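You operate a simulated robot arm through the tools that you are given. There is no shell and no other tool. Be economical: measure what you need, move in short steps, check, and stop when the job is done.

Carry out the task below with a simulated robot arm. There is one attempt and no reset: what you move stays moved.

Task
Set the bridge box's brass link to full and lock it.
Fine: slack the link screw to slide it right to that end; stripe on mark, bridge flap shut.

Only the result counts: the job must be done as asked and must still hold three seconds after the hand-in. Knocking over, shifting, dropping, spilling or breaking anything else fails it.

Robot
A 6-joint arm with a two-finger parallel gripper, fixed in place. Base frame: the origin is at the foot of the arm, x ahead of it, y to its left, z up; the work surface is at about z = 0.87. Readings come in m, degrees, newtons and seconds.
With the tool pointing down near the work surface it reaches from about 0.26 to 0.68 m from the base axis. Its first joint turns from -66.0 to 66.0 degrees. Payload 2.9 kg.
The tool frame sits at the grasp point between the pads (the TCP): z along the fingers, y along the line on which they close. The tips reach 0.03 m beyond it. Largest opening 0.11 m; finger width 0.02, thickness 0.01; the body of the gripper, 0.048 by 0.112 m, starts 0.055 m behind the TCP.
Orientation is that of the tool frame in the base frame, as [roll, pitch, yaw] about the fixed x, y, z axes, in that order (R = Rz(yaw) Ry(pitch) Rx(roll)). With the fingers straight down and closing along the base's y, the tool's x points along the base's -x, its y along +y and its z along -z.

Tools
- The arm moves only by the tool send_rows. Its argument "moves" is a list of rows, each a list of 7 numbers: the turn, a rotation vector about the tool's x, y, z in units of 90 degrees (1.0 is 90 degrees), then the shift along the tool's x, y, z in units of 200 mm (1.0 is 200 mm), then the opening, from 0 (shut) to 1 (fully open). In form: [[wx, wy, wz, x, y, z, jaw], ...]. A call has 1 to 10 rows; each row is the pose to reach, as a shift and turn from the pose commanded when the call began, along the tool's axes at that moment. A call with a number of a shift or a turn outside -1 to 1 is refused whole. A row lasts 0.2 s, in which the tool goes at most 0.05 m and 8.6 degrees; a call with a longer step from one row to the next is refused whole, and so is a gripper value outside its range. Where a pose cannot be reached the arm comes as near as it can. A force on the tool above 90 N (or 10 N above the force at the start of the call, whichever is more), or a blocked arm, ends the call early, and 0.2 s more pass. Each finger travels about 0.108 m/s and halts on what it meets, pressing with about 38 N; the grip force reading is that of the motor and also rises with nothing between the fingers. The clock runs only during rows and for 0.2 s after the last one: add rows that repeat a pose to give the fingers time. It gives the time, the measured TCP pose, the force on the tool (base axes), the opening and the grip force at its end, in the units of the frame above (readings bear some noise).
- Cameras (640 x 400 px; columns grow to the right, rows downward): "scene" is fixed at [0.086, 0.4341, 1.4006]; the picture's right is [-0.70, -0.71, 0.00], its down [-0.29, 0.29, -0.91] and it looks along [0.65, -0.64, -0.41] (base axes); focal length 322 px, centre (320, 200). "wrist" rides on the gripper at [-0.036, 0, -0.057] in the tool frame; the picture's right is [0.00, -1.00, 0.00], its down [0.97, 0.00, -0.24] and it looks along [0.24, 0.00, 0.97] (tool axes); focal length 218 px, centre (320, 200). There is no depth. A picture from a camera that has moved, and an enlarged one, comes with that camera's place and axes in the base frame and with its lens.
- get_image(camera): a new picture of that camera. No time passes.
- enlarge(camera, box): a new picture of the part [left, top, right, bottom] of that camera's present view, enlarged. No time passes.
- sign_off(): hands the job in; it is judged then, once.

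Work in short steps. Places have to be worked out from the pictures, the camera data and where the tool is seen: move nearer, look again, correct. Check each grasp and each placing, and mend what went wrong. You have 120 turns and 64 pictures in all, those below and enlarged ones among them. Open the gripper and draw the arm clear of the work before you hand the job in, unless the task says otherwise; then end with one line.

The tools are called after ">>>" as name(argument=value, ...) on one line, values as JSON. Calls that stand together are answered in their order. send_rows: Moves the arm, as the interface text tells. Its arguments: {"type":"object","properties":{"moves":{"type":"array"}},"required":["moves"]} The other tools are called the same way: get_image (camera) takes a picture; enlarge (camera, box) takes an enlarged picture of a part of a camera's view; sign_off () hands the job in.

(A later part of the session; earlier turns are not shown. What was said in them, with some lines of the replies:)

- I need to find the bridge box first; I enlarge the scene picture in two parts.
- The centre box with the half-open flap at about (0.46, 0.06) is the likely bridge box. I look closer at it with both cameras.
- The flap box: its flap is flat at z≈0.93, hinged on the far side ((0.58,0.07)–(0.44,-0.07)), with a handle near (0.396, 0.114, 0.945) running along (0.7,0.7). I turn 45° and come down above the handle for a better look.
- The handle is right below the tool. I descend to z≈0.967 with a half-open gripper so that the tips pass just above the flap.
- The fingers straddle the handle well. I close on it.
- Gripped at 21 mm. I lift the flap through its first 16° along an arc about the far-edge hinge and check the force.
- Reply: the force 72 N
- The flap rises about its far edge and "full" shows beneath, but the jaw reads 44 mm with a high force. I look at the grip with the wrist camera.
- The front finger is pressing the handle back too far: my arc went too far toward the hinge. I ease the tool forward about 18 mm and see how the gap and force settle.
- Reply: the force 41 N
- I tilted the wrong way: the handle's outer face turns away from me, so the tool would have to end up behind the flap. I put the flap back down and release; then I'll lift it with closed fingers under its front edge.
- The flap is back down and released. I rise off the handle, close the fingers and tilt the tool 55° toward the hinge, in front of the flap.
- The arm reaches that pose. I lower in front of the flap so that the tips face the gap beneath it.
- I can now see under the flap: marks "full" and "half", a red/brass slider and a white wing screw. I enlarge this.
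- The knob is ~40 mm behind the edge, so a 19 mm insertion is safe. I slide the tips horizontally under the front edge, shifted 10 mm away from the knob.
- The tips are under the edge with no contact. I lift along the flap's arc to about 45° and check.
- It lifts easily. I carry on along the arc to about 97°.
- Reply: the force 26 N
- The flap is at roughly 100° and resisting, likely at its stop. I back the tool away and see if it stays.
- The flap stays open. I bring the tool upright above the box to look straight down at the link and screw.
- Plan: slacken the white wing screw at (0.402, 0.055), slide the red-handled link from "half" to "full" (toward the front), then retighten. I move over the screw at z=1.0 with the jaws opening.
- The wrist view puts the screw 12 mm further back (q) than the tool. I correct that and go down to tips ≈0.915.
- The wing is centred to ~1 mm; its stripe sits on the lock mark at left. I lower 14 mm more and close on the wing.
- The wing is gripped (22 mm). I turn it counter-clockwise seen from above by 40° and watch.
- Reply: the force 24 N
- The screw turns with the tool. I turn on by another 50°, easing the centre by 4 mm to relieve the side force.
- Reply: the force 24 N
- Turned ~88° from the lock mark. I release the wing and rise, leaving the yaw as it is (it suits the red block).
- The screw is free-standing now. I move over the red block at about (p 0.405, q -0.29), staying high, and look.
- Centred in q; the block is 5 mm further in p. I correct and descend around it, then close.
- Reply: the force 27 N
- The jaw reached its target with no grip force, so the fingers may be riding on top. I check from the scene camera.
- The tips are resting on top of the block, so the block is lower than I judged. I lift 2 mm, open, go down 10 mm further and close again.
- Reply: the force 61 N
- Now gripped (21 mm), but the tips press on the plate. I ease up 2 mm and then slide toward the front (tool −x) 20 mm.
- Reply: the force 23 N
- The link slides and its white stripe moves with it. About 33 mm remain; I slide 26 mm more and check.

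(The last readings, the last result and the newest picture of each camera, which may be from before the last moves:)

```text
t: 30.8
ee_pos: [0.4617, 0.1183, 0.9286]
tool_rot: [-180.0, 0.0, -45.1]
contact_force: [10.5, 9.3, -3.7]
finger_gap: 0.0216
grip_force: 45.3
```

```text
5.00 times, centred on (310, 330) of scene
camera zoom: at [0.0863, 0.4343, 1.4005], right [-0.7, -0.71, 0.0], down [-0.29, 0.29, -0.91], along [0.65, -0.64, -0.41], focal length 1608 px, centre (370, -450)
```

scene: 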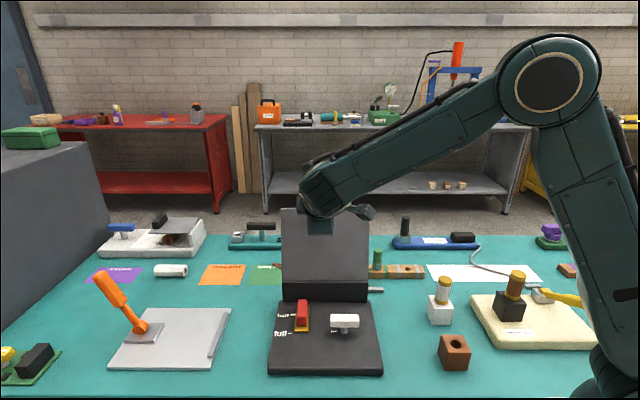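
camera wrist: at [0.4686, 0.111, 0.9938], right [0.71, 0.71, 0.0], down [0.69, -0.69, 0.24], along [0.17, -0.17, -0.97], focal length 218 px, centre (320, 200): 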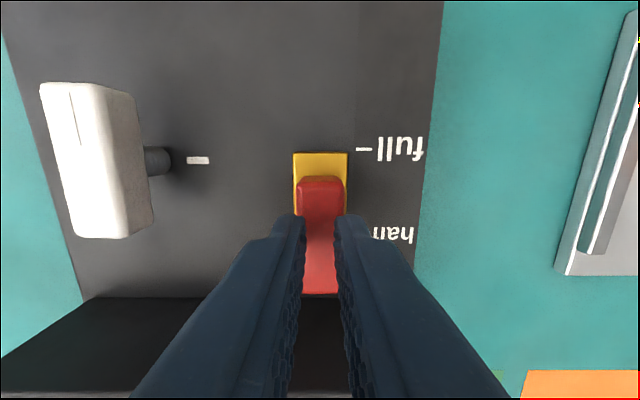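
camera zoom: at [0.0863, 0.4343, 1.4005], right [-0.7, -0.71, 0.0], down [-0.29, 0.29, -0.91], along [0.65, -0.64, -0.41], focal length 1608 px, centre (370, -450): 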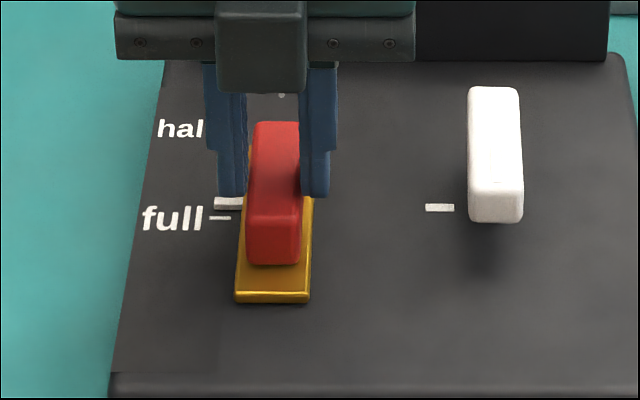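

About 7 mm remain. I nudge 7 mm further in small steps.

>>> send_rows(moves=[[0, 0, 0, -0.012, 0, 0, 0.1], [0, 0, 0, -0.024, 0, 0, 0.1], [0, 0, 0, -0.036, 0, 0, 0.1], [0, 0, 0, -0.036, 0, 0, 0.1]])

>>> enlarge(camera="scene", box=[285, 320, 325, 350])

```text
t: 31.8
ee_pos: [0.4585, 0.1217, 0.9288]
tool_rot: [-179.9, -0.2, -45.2]
contact_force: [20.7, 6.2, -24.4]
finger_gap: 0.0214
grip_force: 44.8
```

```text
13.33 times, centred on (305, 335) of scene
camera zoom: at [0.0869, 0.4343, 1.4005], right [-0.7, -0.71, 0.0], down [-0.29, 0.29, -0.91], along [0.65, -0.64, -0.41], focal length 4289 px, centre (520, -1600)
```

zoom: 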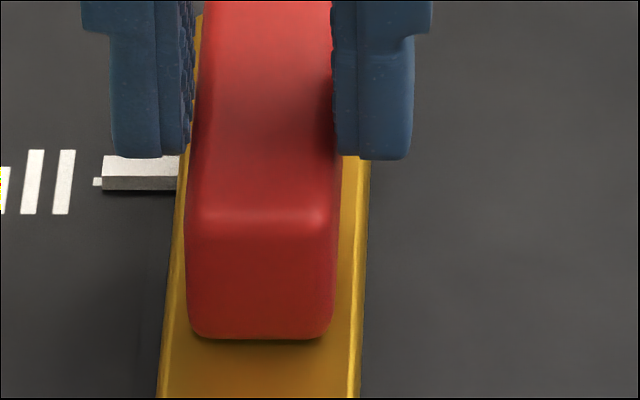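

The stripe now sits on the "full" dash just as it sat on "half", and the motion stopped short against the end. I release and rise.

>>> send_rows(moves=[[0, 0, 0, 0.012, 0, 0, 0.1], [0, 0, 0, 0.012, 0, 0, 0.3], [0, 0, 0, 0.012, 0, 0, 0.42], [0, 0, 0, 0.012, 0, -0.15, 0.45], [0, 0, 0, 0.012, 0, -0.35, 0.45]])

>>> get_image(camera="wrist")

>>> enlarge(camera="scene", box=[260, 290, 360, 370])

```text
t: 33.0
ee_pos: [0.4589, 0.1193, 1.0]
tool_rot: [179.9, 0.0, -45.1]
contact_force: [-0.4, -0.1, -0.2]
finger_gap: 0.0494
grip_force: 0.1
```

```text
18 pictures are left
camera wrist: at [0.4334, 0.1455, 1.0578], right [0.71, 0.71, 0.0], down [0.68, -0.69, 0.24], along [0.17, -0.17, -0.97], focal length 218 px, centre (320, 200)
```

wrist: 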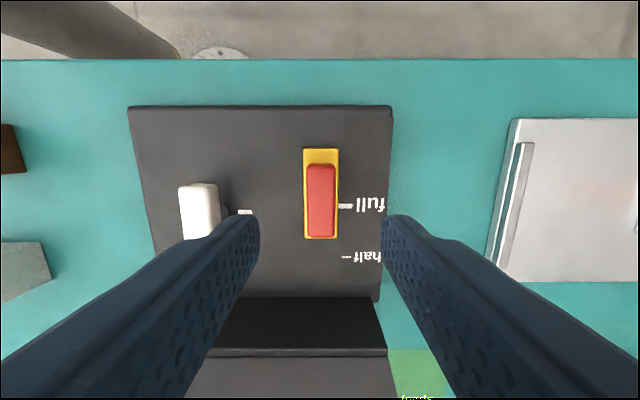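

```text
5.00 times, centred on (310, 330) of scene
camera zoom: at [0.086, 0.4341, 1.4006], right [-0.7, -0.71, 0.0], down [-0.29, 0.29, -0.91], along [0.65, -0.64, -0.41], focal length 1608 px, centre (370, -450)
```

zoom: 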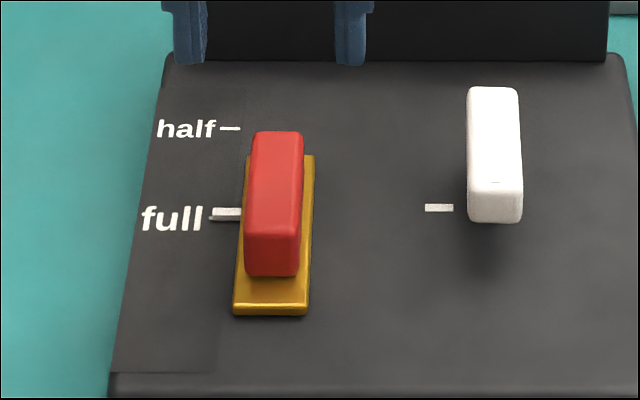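

The link is at "full". I return over the wing screw and descend on it.

>>> send_rows(moves=[[0, 0, 0, 0.02, 0.15, 0, 0.45], [0, 0, 0.008, 0.05, 0.3, 0, 0.45], [0, 0, 0.015, 0.085, 0.439, 0, 0.45], [0, 0, 0.015, 0.085, 0.439, 0.12, 0.45], [0, 0, 0.015, 0.085, 0.439, 0.22, 0.45]])

>>> get_image(camera="wrist")

```text
t: 34.2
ee_pos: [0.4067, 0.0471, 0.9558]
tool_rot: [179.9, 0.0, -46.5]
contact_force: [-0.1, 0.7, 0.1]
finger_gap: 0.0495
grip_force: 0.1
```

```text
16 pictures are left
camera wrist: at [0.3838, 0.0729, 1.0133], right [0.73, 0.69, 0.0], down [0.67, -0.7, 0.24], along [0.17, -0.17, -0.97], focal length 218 px, centre (320, 200)
```

wrist: 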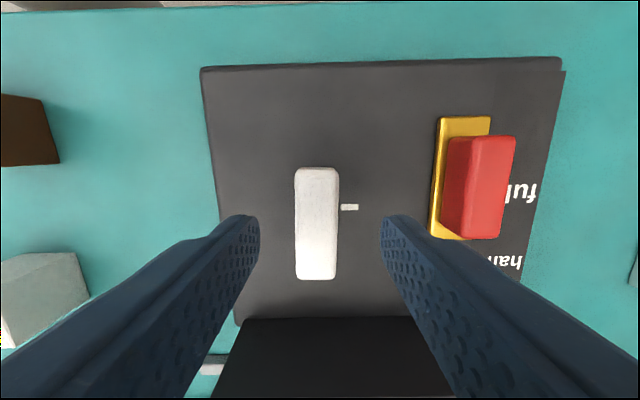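

Aligned. I descend 20 mm and close on the wing.

>>> send_rows(moves=[[0, 0, 0, 0, 0.005, 0.05, 0.45], [0, 0, 0, 0, 0.005, 0.1, 0.45], [0, 0, 0, 0, 0.005, 0.1, 0.25], [0, 0, 0, 0, 0.005, 0.1, 0.12], [0, 0, 0, 0, 0.005, 0.1, 0.12], [0, 0, 0, 0, 0.005, 0.1, 0.12]])

```text
t: 35.6
ee_pos: [0.4064, 0.0464, 0.9357]
tool_rot: [180.0, 0.0, -46.5]
contact_force: [-2.6, -3.1, 1.1]
finger_gap: 0.0219
grip_force: 44.9
```

Gripped. I turn it clockwise about 81° back toward the lock mark.

>>> send_rows(moves=[[0, 0, 0.09, 0.002, -0.002, 0, 0.12], [0, 0, 0.18, 0.004, -0.004, 0, 0.12], [0, 0, 0.27, 0.006, -0.006, 0, 0.12], [0, 0, 0.36, 0.008, -0.008, 0, 0.12], [0, 0, 0.45, 0.01, -0.01, 0, 0.12], [0, 0, 0.54, 0.012, -0.012, 0, 0.12], [0, 0, 0.63, 0.014, -0.014, 0, 0.12], [0, 0, 0.72, 0.015, -0.016, 0, 0.12], [0, 0, 0.81, 0.016, -0.017, 0, 0.12], [0, 0, 0.9, 0.017, -0.018, 0, 0.12]])

>>> enlarge(camera="scene", box=[290, 290, 390, 370])

```text
t: 37.8
ee_pos: [0.4128, 0.0459, 0.936]
tool_rot: [-179.9, 0.0, -127.6]
contact_force: [8.0, 7.4, -21.0]
finger_gap: 0.0217
grip_force: 45.3
```

```text
5.00 times, centred on (340, 330) of scene
camera zoom: at [0.0864, 0.4343, 1.4005], right [-0.7, -0.71, 0.0], down [-0.29, 0.29, -0.91], along [0.65, -0.64, -0.41], focal length 1608 px, centre (220, -450)
```

zoom: 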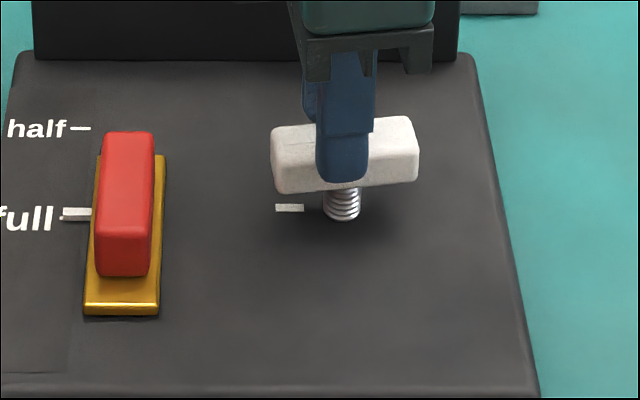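

About 7.5° remain; I finish the turn, with a degree extra to seat it.

>>> send_rows(moves=[[0, 0, 0.04, 0, 0, 0.005, 0.12], [0, 0, 0.083, 0, 0, 0.01, 0.12], [0, 0, 0.1, 0, 0, 0.01, 0.12], [0, 0, 0.1, 0, 0, 0.01, 0.12]])

>>> enlarge(camera="scene", box=[290, 290, 390, 370])

```text
t: 38.8
ee_pos: [0.4131, 0.0465, 0.9366]
tool_rot: [-179.7, 0.2, -136.6]
contact_force: [6.9, 2.2, 29.7]
finger_gap: 0.022
grip_force: 45.2
```

```text
5.00 times, centred on (340, 330) of scene
camera zoom: at [0.0858, 0.4341, 1.4006], right [-0.7, -0.71, 0.0], down [-0.29, 0.29, -0.91], along [0.65, -0.64, -0.41], focal length 1608 px, centre (220, -450)
```

zoom: 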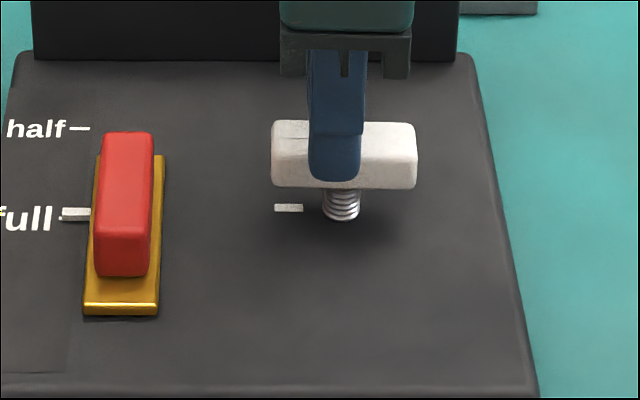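

The wing looks identical to its original locked pose. I release and rise, then check.

>>> send_rows(moves=[[0, 0, -0.015, 0, 0, -0.01, 0.12], [0, 0, -0.015, 0, 0, -0.01, 0.3], [0, 0, -0.015, 0, 0, -0.01, 0.5], [0, 0, -0.015, 0, 0, -0.2, 0.5], [0, 0, -0.015, 0, 0, -0.4, 0.5], [0, 0, -0.015, 0, 0, -0.6, 0.5]])

>>> enlarge(camera="wrist", box=[220, 60, 420, 230])

>>> enlarge(camera="scene", box=[280, 290, 380, 370])

```text
t: 40.2
ee_pos: [0.4117, 0.0454, 1.0539]
tool_rot: [-179.9, 0.0, -135.1]
contact_force: [-0.2, 0.1, -0.5]
finger_gap: 0.0549
grip_force: 0.1
```

```text
2.35 times, centred on (320, 145) of wrist
camera zoom: at [0.4382, 0.0709, 1.111], right [0.71, -0.71, 0.0], down [-0.69, -0.68, 0.24], along [-0.17, -0.17, -0.97], focal length 514 px, centre (320, 329)
```

zoom: 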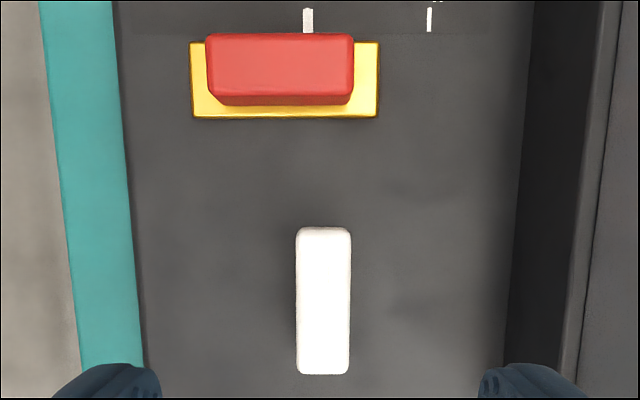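

```text
5.00 times, centred on (330, 330) of scene
camera zoom: at [0.086, 0.4341, 1.4006], right [-0.7, -0.71, 0.0], down [-0.29, 0.29, -0.91], along [0.65, -0.64, -0.41], focal length 1608 px, centre (270, -450)
```

zoom: 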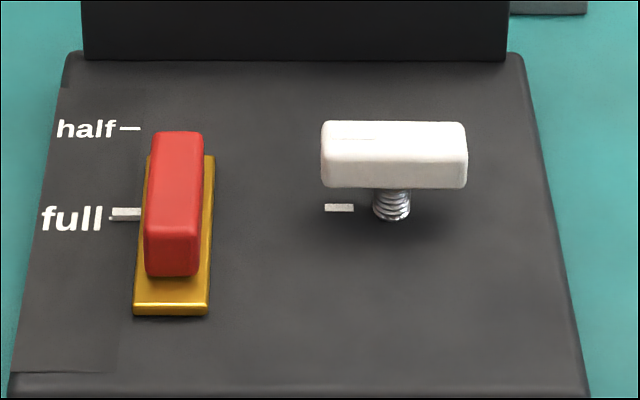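

Link on "full", screw stripe on its lock mark. Next the flap: I rise and move above its upper edge, off the handle (p≈0.30), to straddle the plate and guide it down.

>>> send_rows(moves=[[0, 0, 0, 0.02, 0, -0.2, 0.4], [0, 0, 0, 0.05, 0, -0.4, 0.3], [0, 0, 0, 0.08, 0, -0.6, 0.3], [0, 0, 0, 0.116, -0.05, -0.8, 0.3], [0, 0, 0, 0.116, -0.2, -0.9, 0.3], [0, 0, 0, 0.116, -0.35, -0.9, 0.3]])

>>> get_image(camera="wrist")

>>> get_image(camera="scene")

```text
t: 41.6
ee_pos: [0.4456, -0.0195, 1.2333]
tool_rot: [-179.9, 0.0, -135.2]
contact_force: [-0.3, 0.0, 0.7]
finger_gap: 0.0333
grip_force: 0.1
```

```text
11 pictures are left
camera wrist: at [0.4715, 0.0052, 1.2909], right [0.71, -0.71, 0.0], down [-0.69, -0.69, 0.24], along [-0.17, -0.17, -0.97], focal length 218 px, centre (320, 200)
```

wrist: 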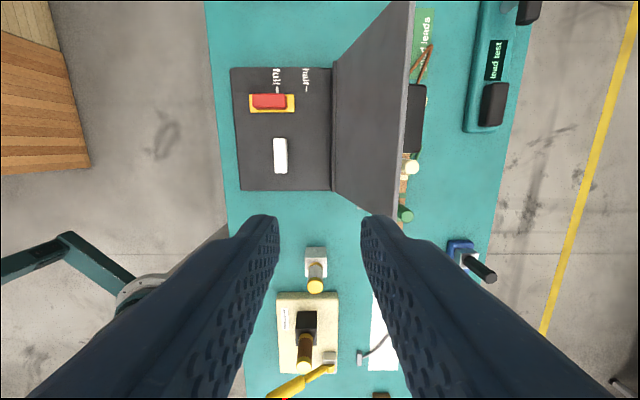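

```text
10 pictures are left
```

scene: 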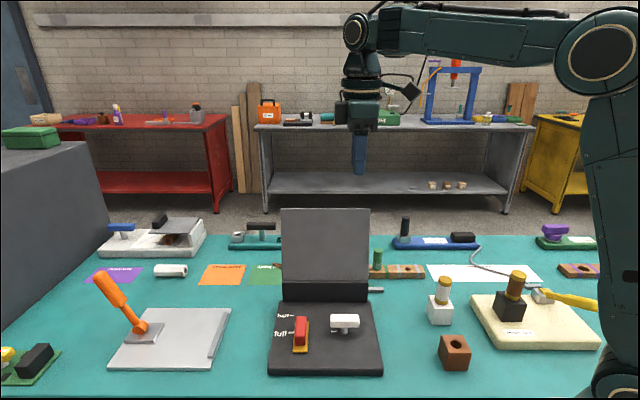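

The flap leans back ~17°; its upper edge is at q≈-0.404, z≈1.09. I move over it to tips ≈1.115 and look.

>>> send_rows(moves=[[0, 0, 0, 0, -0.13, 0, 0.3], [0, 0, 0, 0, -0.26, 0, 0.33], [0, 0, 0, 0, -0.375, 0, 0.36], [0, 0, 0, 0, -0.375, 0.2, 0.36], [0, 0, 0, 0, -0.375, 0.42, 0.36]])

>>> get_image(camera="wrist")

```text
t: 42.8
ee_pos: [0.4974, -0.074, 1.15]
tool_rot: [-180.0, 0.0, -135.1]
contact_force: [0.0, 0.6, 0.4]
finger_gap: 0.0397
grip_force: 0.2
```

```text
9 pictures are left
camera wrist: at [0.5245, -0.0486, 1.2071], right [0.71, -0.71, 0.0], down [-0.69, -0.68, 0.24], along [-0.17, -0.17, -0.97], focal length 218 px, centre (320, 200)
```

wrist: 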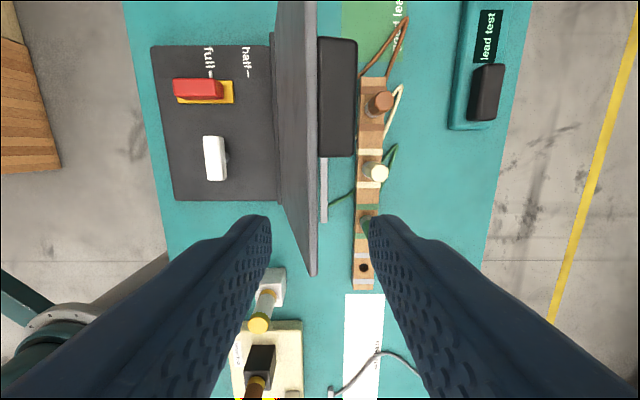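

The edge is between the fingers and the handle is clear. I descend so the fingers straddle the plate by 2 cm, then draw it forward to vertical.

>>> send_rows(moves=[[0, 0, 0, 0, 0.01, 0.13, 0.36], [0, 0, 0, 0, 0.01, 0.26, 0.36], [0, 0, 0, 0, 0.01, 0.26, 0.28], [0, 0, 0, 0, 0.08, 0.245, 0.25], [0, 0, 0, 0, 0.17, 0.23, 0.25], [0, 0, 0, 0, 0.26, 0.225, 0.25]])

>>> get_image(camera="scene")

```text
t: 44.2
ee_pos: [0.4618, -0.0354, 1.1041]
tool_rot: [-180.0, -0.1, -135.1]
contact_force: [-0.2, -1.0, 0.2]
finger_gap: 0.0276
grip_force: 0.6
```

```text
8 pictures are left
```

scene: 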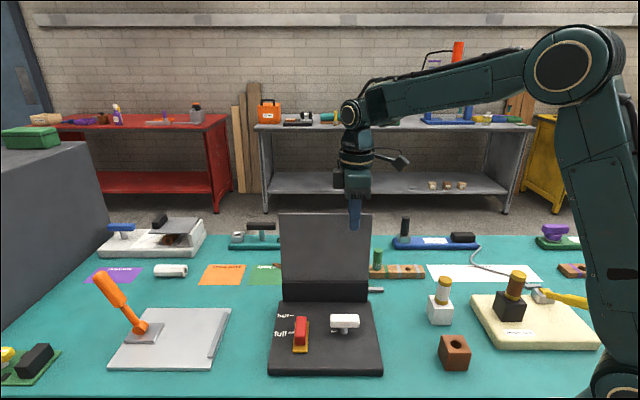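

The flap follows to vertical. Now I swing it down with the tool tilting along, to about 30°.

>>> send_rows(moves=[[0.083, 0, 0, 0, 0.1165, 0.008, 0.25], [0.167, 0, 0, 0, 0.233, 0.0315, 0.25], [0.25, 0, 0, 0, 0.344, 0.069, 0.25], [0.333, 0, 0, 0, 0.45, 0.1215, 0.25], [0.417, 0, 0, 0, 0.548, 0.186, 0.25], [0.5, 0, 0, 0, 0.6355, 0.2645, 0.25], [0.583, 0, 0, 0, 0.7145, 0.352, 0.25], [0.611, 0, 0, 0, 0.776, 0.4465, 0.25]])

>>> get_image(camera="wrist")

```text
t: 46.0
ee_pos: [0.3512, 0.0742, 1.0158]
tool_rot: [-124.9, 0.0, -135.2]
contact_force: [-0.2, -0.6, 0.2]
finger_gap: 0.0278
grip_force: 0.1
```

```text
7 pictures are left
camera wrist: at [0.3442, 0.1316, 1.0486], right [0.4, -0.41, 0.82], down [-0.83, -0.55, 0.14], along [0.39, -0.73, -0.56], focal length 218 px, centre (320, 200)
```

wrist: 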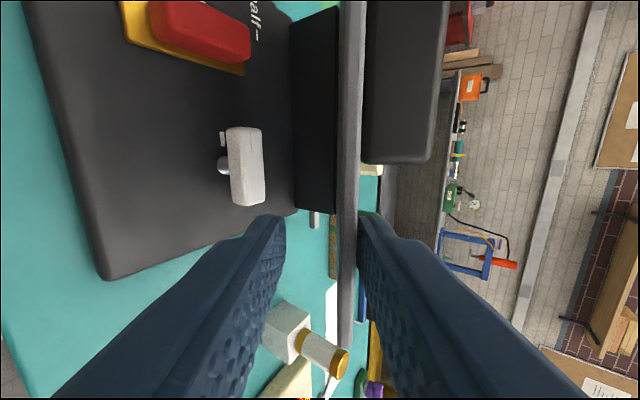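

The plate lies between the fingers against the upper one and follows. I continue down to about 4°.

>>> send_rows(moves=[[0, 0, 0, 0, 0.074, 0.012, 0.25], [0, 0, 0, 0, 0.148, 0.024, 0.25], [0, 0, 0, 0, 0.215, 0.05, 0.25], [0, 0, 0, 0, 0.283, 0.076, 0.25], [0, 0, 0, 0, 0.363, 0.115, 0.25]])

>>> get_image(camera="wrist")

```text
t: 47.2
ee_pos: [0.3342, 0.0903, 0.9419]
tool_rot: [-125.0, -0.1, -135.1]
contact_force: [0.1, -0.3, -0.2]
finger_gap: 0.0277
grip_force: 0.4
```

```text
6 pictures are left
camera wrist: at [0.328, 0.1479, 0.9755], right [0.4, -0.41, 0.82], down [-0.83, -0.55, 0.14], along [0.39, -0.73, -0.56], focal length 218 px, centre (320, 200)
```

wrist: 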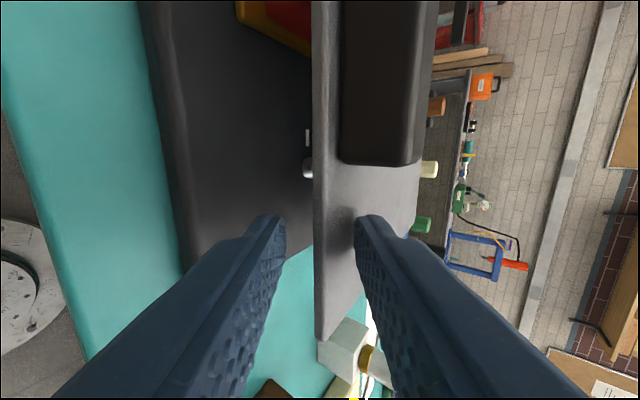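

Nearly shut. I withdraw the fingers horizontally to the front and then rise.

>>> send_rows(moves=[[0, 0, 0, 0, 0.057, -0.082, 0.25], [0, 0, 0, 0, 0.115, -0.164, 0.25], [0, 0, 0, 0, 0.172, -0.246, 0.2], [0, 0, 0, 0, 0.0, -0.36, 0.1], [0, 0, 0, 0, -0.18, -0.48, 0], [0, 0, 0, 0, -0.35, -0.6, 0]])

>>> get_image(camera="wrist")

```text
t: 48.6
ee_pos: [0.299, 0.1284, 1.069]
tool_rot: [-125.1, -0.1, -135.3]
contact_force: [-0.8, 0.4, 0.4]
finger_gap: 0.0004
grip_force: 37.6
out of reach, approached as far as the arm can: row 5, 6
```

```text
5 pictures are left
camera wrist: at [0.2924, 0.1861, 1.1023], right [0.41, -0.41, 0.82], down [-0.83, -0.55, 0.14], along [0.39, -0.73, -0.56], focal length 218 px, centre (320, 200)
```

wrist: 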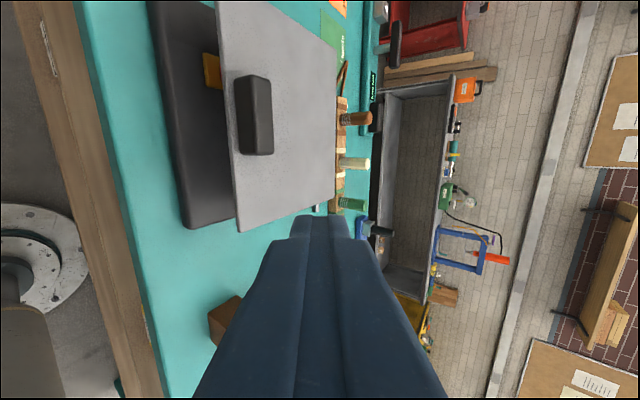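

I untilt above the handle so I can press the flap fully shut.

>>> send_rows(moves=[[-0.087, 0, 0, -0.04, -0.033, 0.047, 0], [-0.175, 0, 0, -0.08, -0.066, 0.094, 0], [-0.262, 0, 0, -0.12, -0.1, 0.14, 0], [-0.35, 0, 0, -0.16, -0.13, 0.187, 0], [-0.437, 0, 0, -0.2, -0.165, 0.234, 0], [-0.524, 0, 0, -0.25, -0.2, 0.28, 0], [-0.611, 0, 0, -0.29, -0.23, 0.3276, 0]])

>>> enlarge(camera="scene", box=[255, 265, 395, 385])

```text
t: 50.2
ee_pos: [0.3977, 0.1122, 1.0697]
tool_rot: [179.9, 0.1, -135.1]
contact_force: [-0.8, -0.4, 0.0]
finger_gap: 0.0
grip_force: 37.4
```

```text
3.33 times, centred on (325, 325) of scene
camera zoom: at [0.086, 0.4341, 1.4006], right [-0.7, -0.71, 0.0], down [-0.29, 0.29, -0.91], along [0.65, -0.64, -0.41], focal length 1072 px, centre (303, -217)
```

zoom: 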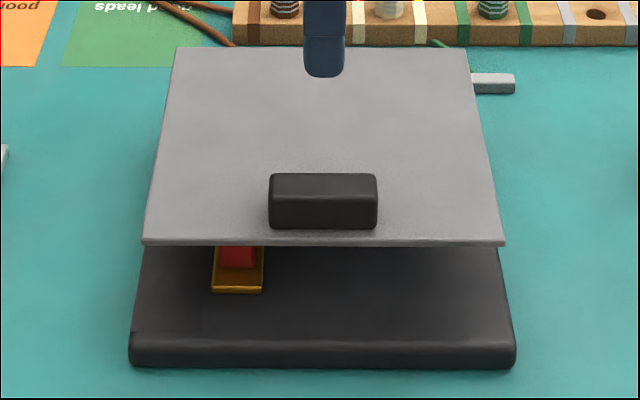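

The flap's front edge is still ~2 mm higher than at first. I press down gently on the handle with the closed tips.

>>> send_rows(moves=[[0, 0, 0, 0, 0, 0.15, 0], [0, 0, 0, 0, 0, 0.3, 0], [0, 0, 0, 0, 0, 0.4, 0], [0, 0, 0, 0, 0, 0.44, 0]])

```text
t: 51.2
ee_pos: [0.3958, 0.113, 0.984]
tool_rot: [-179.9, 0.3, -135.2]
contact_force: [-20.0, -1.6, 52.7]
finger_gap: 0.0001
grip_force: 37.6
```

Contact at 53 N, so the flap is being pressed home. I rise clear and check.

>>> send_rows(moves=[[0, 0, 0, 0, 0, -0.1, 0], [0, 0, 0, 0, 0, -0.3, 0], [0, 0, 0, 0, 0, -0.5, 0.2], [0, 0, 0, 0, 0, -0.7, 0.5], [0, 0, 0, 0, 0, -0.9, 0.7]])

>>> enlarge(camera="scene", box=[255, 265, 395, 385])

```text
t: 52.4
ee_pos: [0.3963, 0.1118, 1.1607]
tool_rot: [-180.0, 0.0, -135.1]
contact_force: [0.5, -0.3, -0.1]
finger_gap: 0.077
grip_force: 0.1
```

```text
3.33 times, centred on (325, 325) of scene
camera zoom: at [0.086, 0.4341, 1.4006], right [-0.7, -0.71, 0.0], down [-0.29, 0.29, -0.91], along [0.65, -0.64, -0.41], focal length 1072 px, centre (303, -217)
```

zoom: 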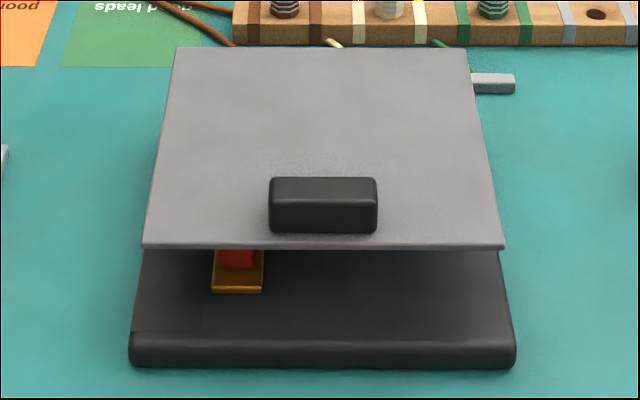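

The flap is back exactly at its original shut position and the arm is clear, with the jaws open. I take one overall look before handing in.

>>> get_image(camera="scene")

```text
2 pictures are left
```

scene: 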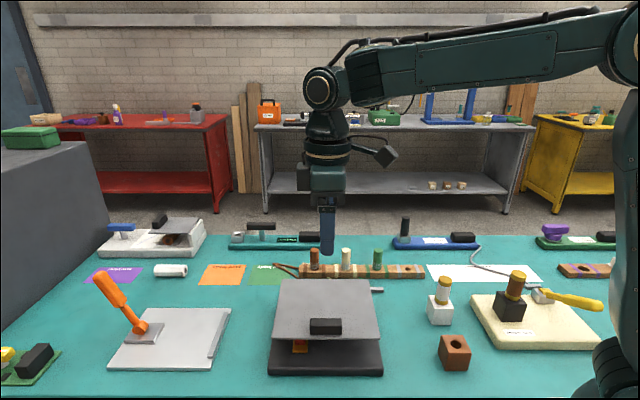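

Everything else stands where it was, so I hand in.

>>> sign_off()

```text
The job is handed in.
```

The brass link is slid to the "full" end with its stripe on the mark, the screw is turned back onto its lock mark, and the bridge flap is shut; the job is handed in.
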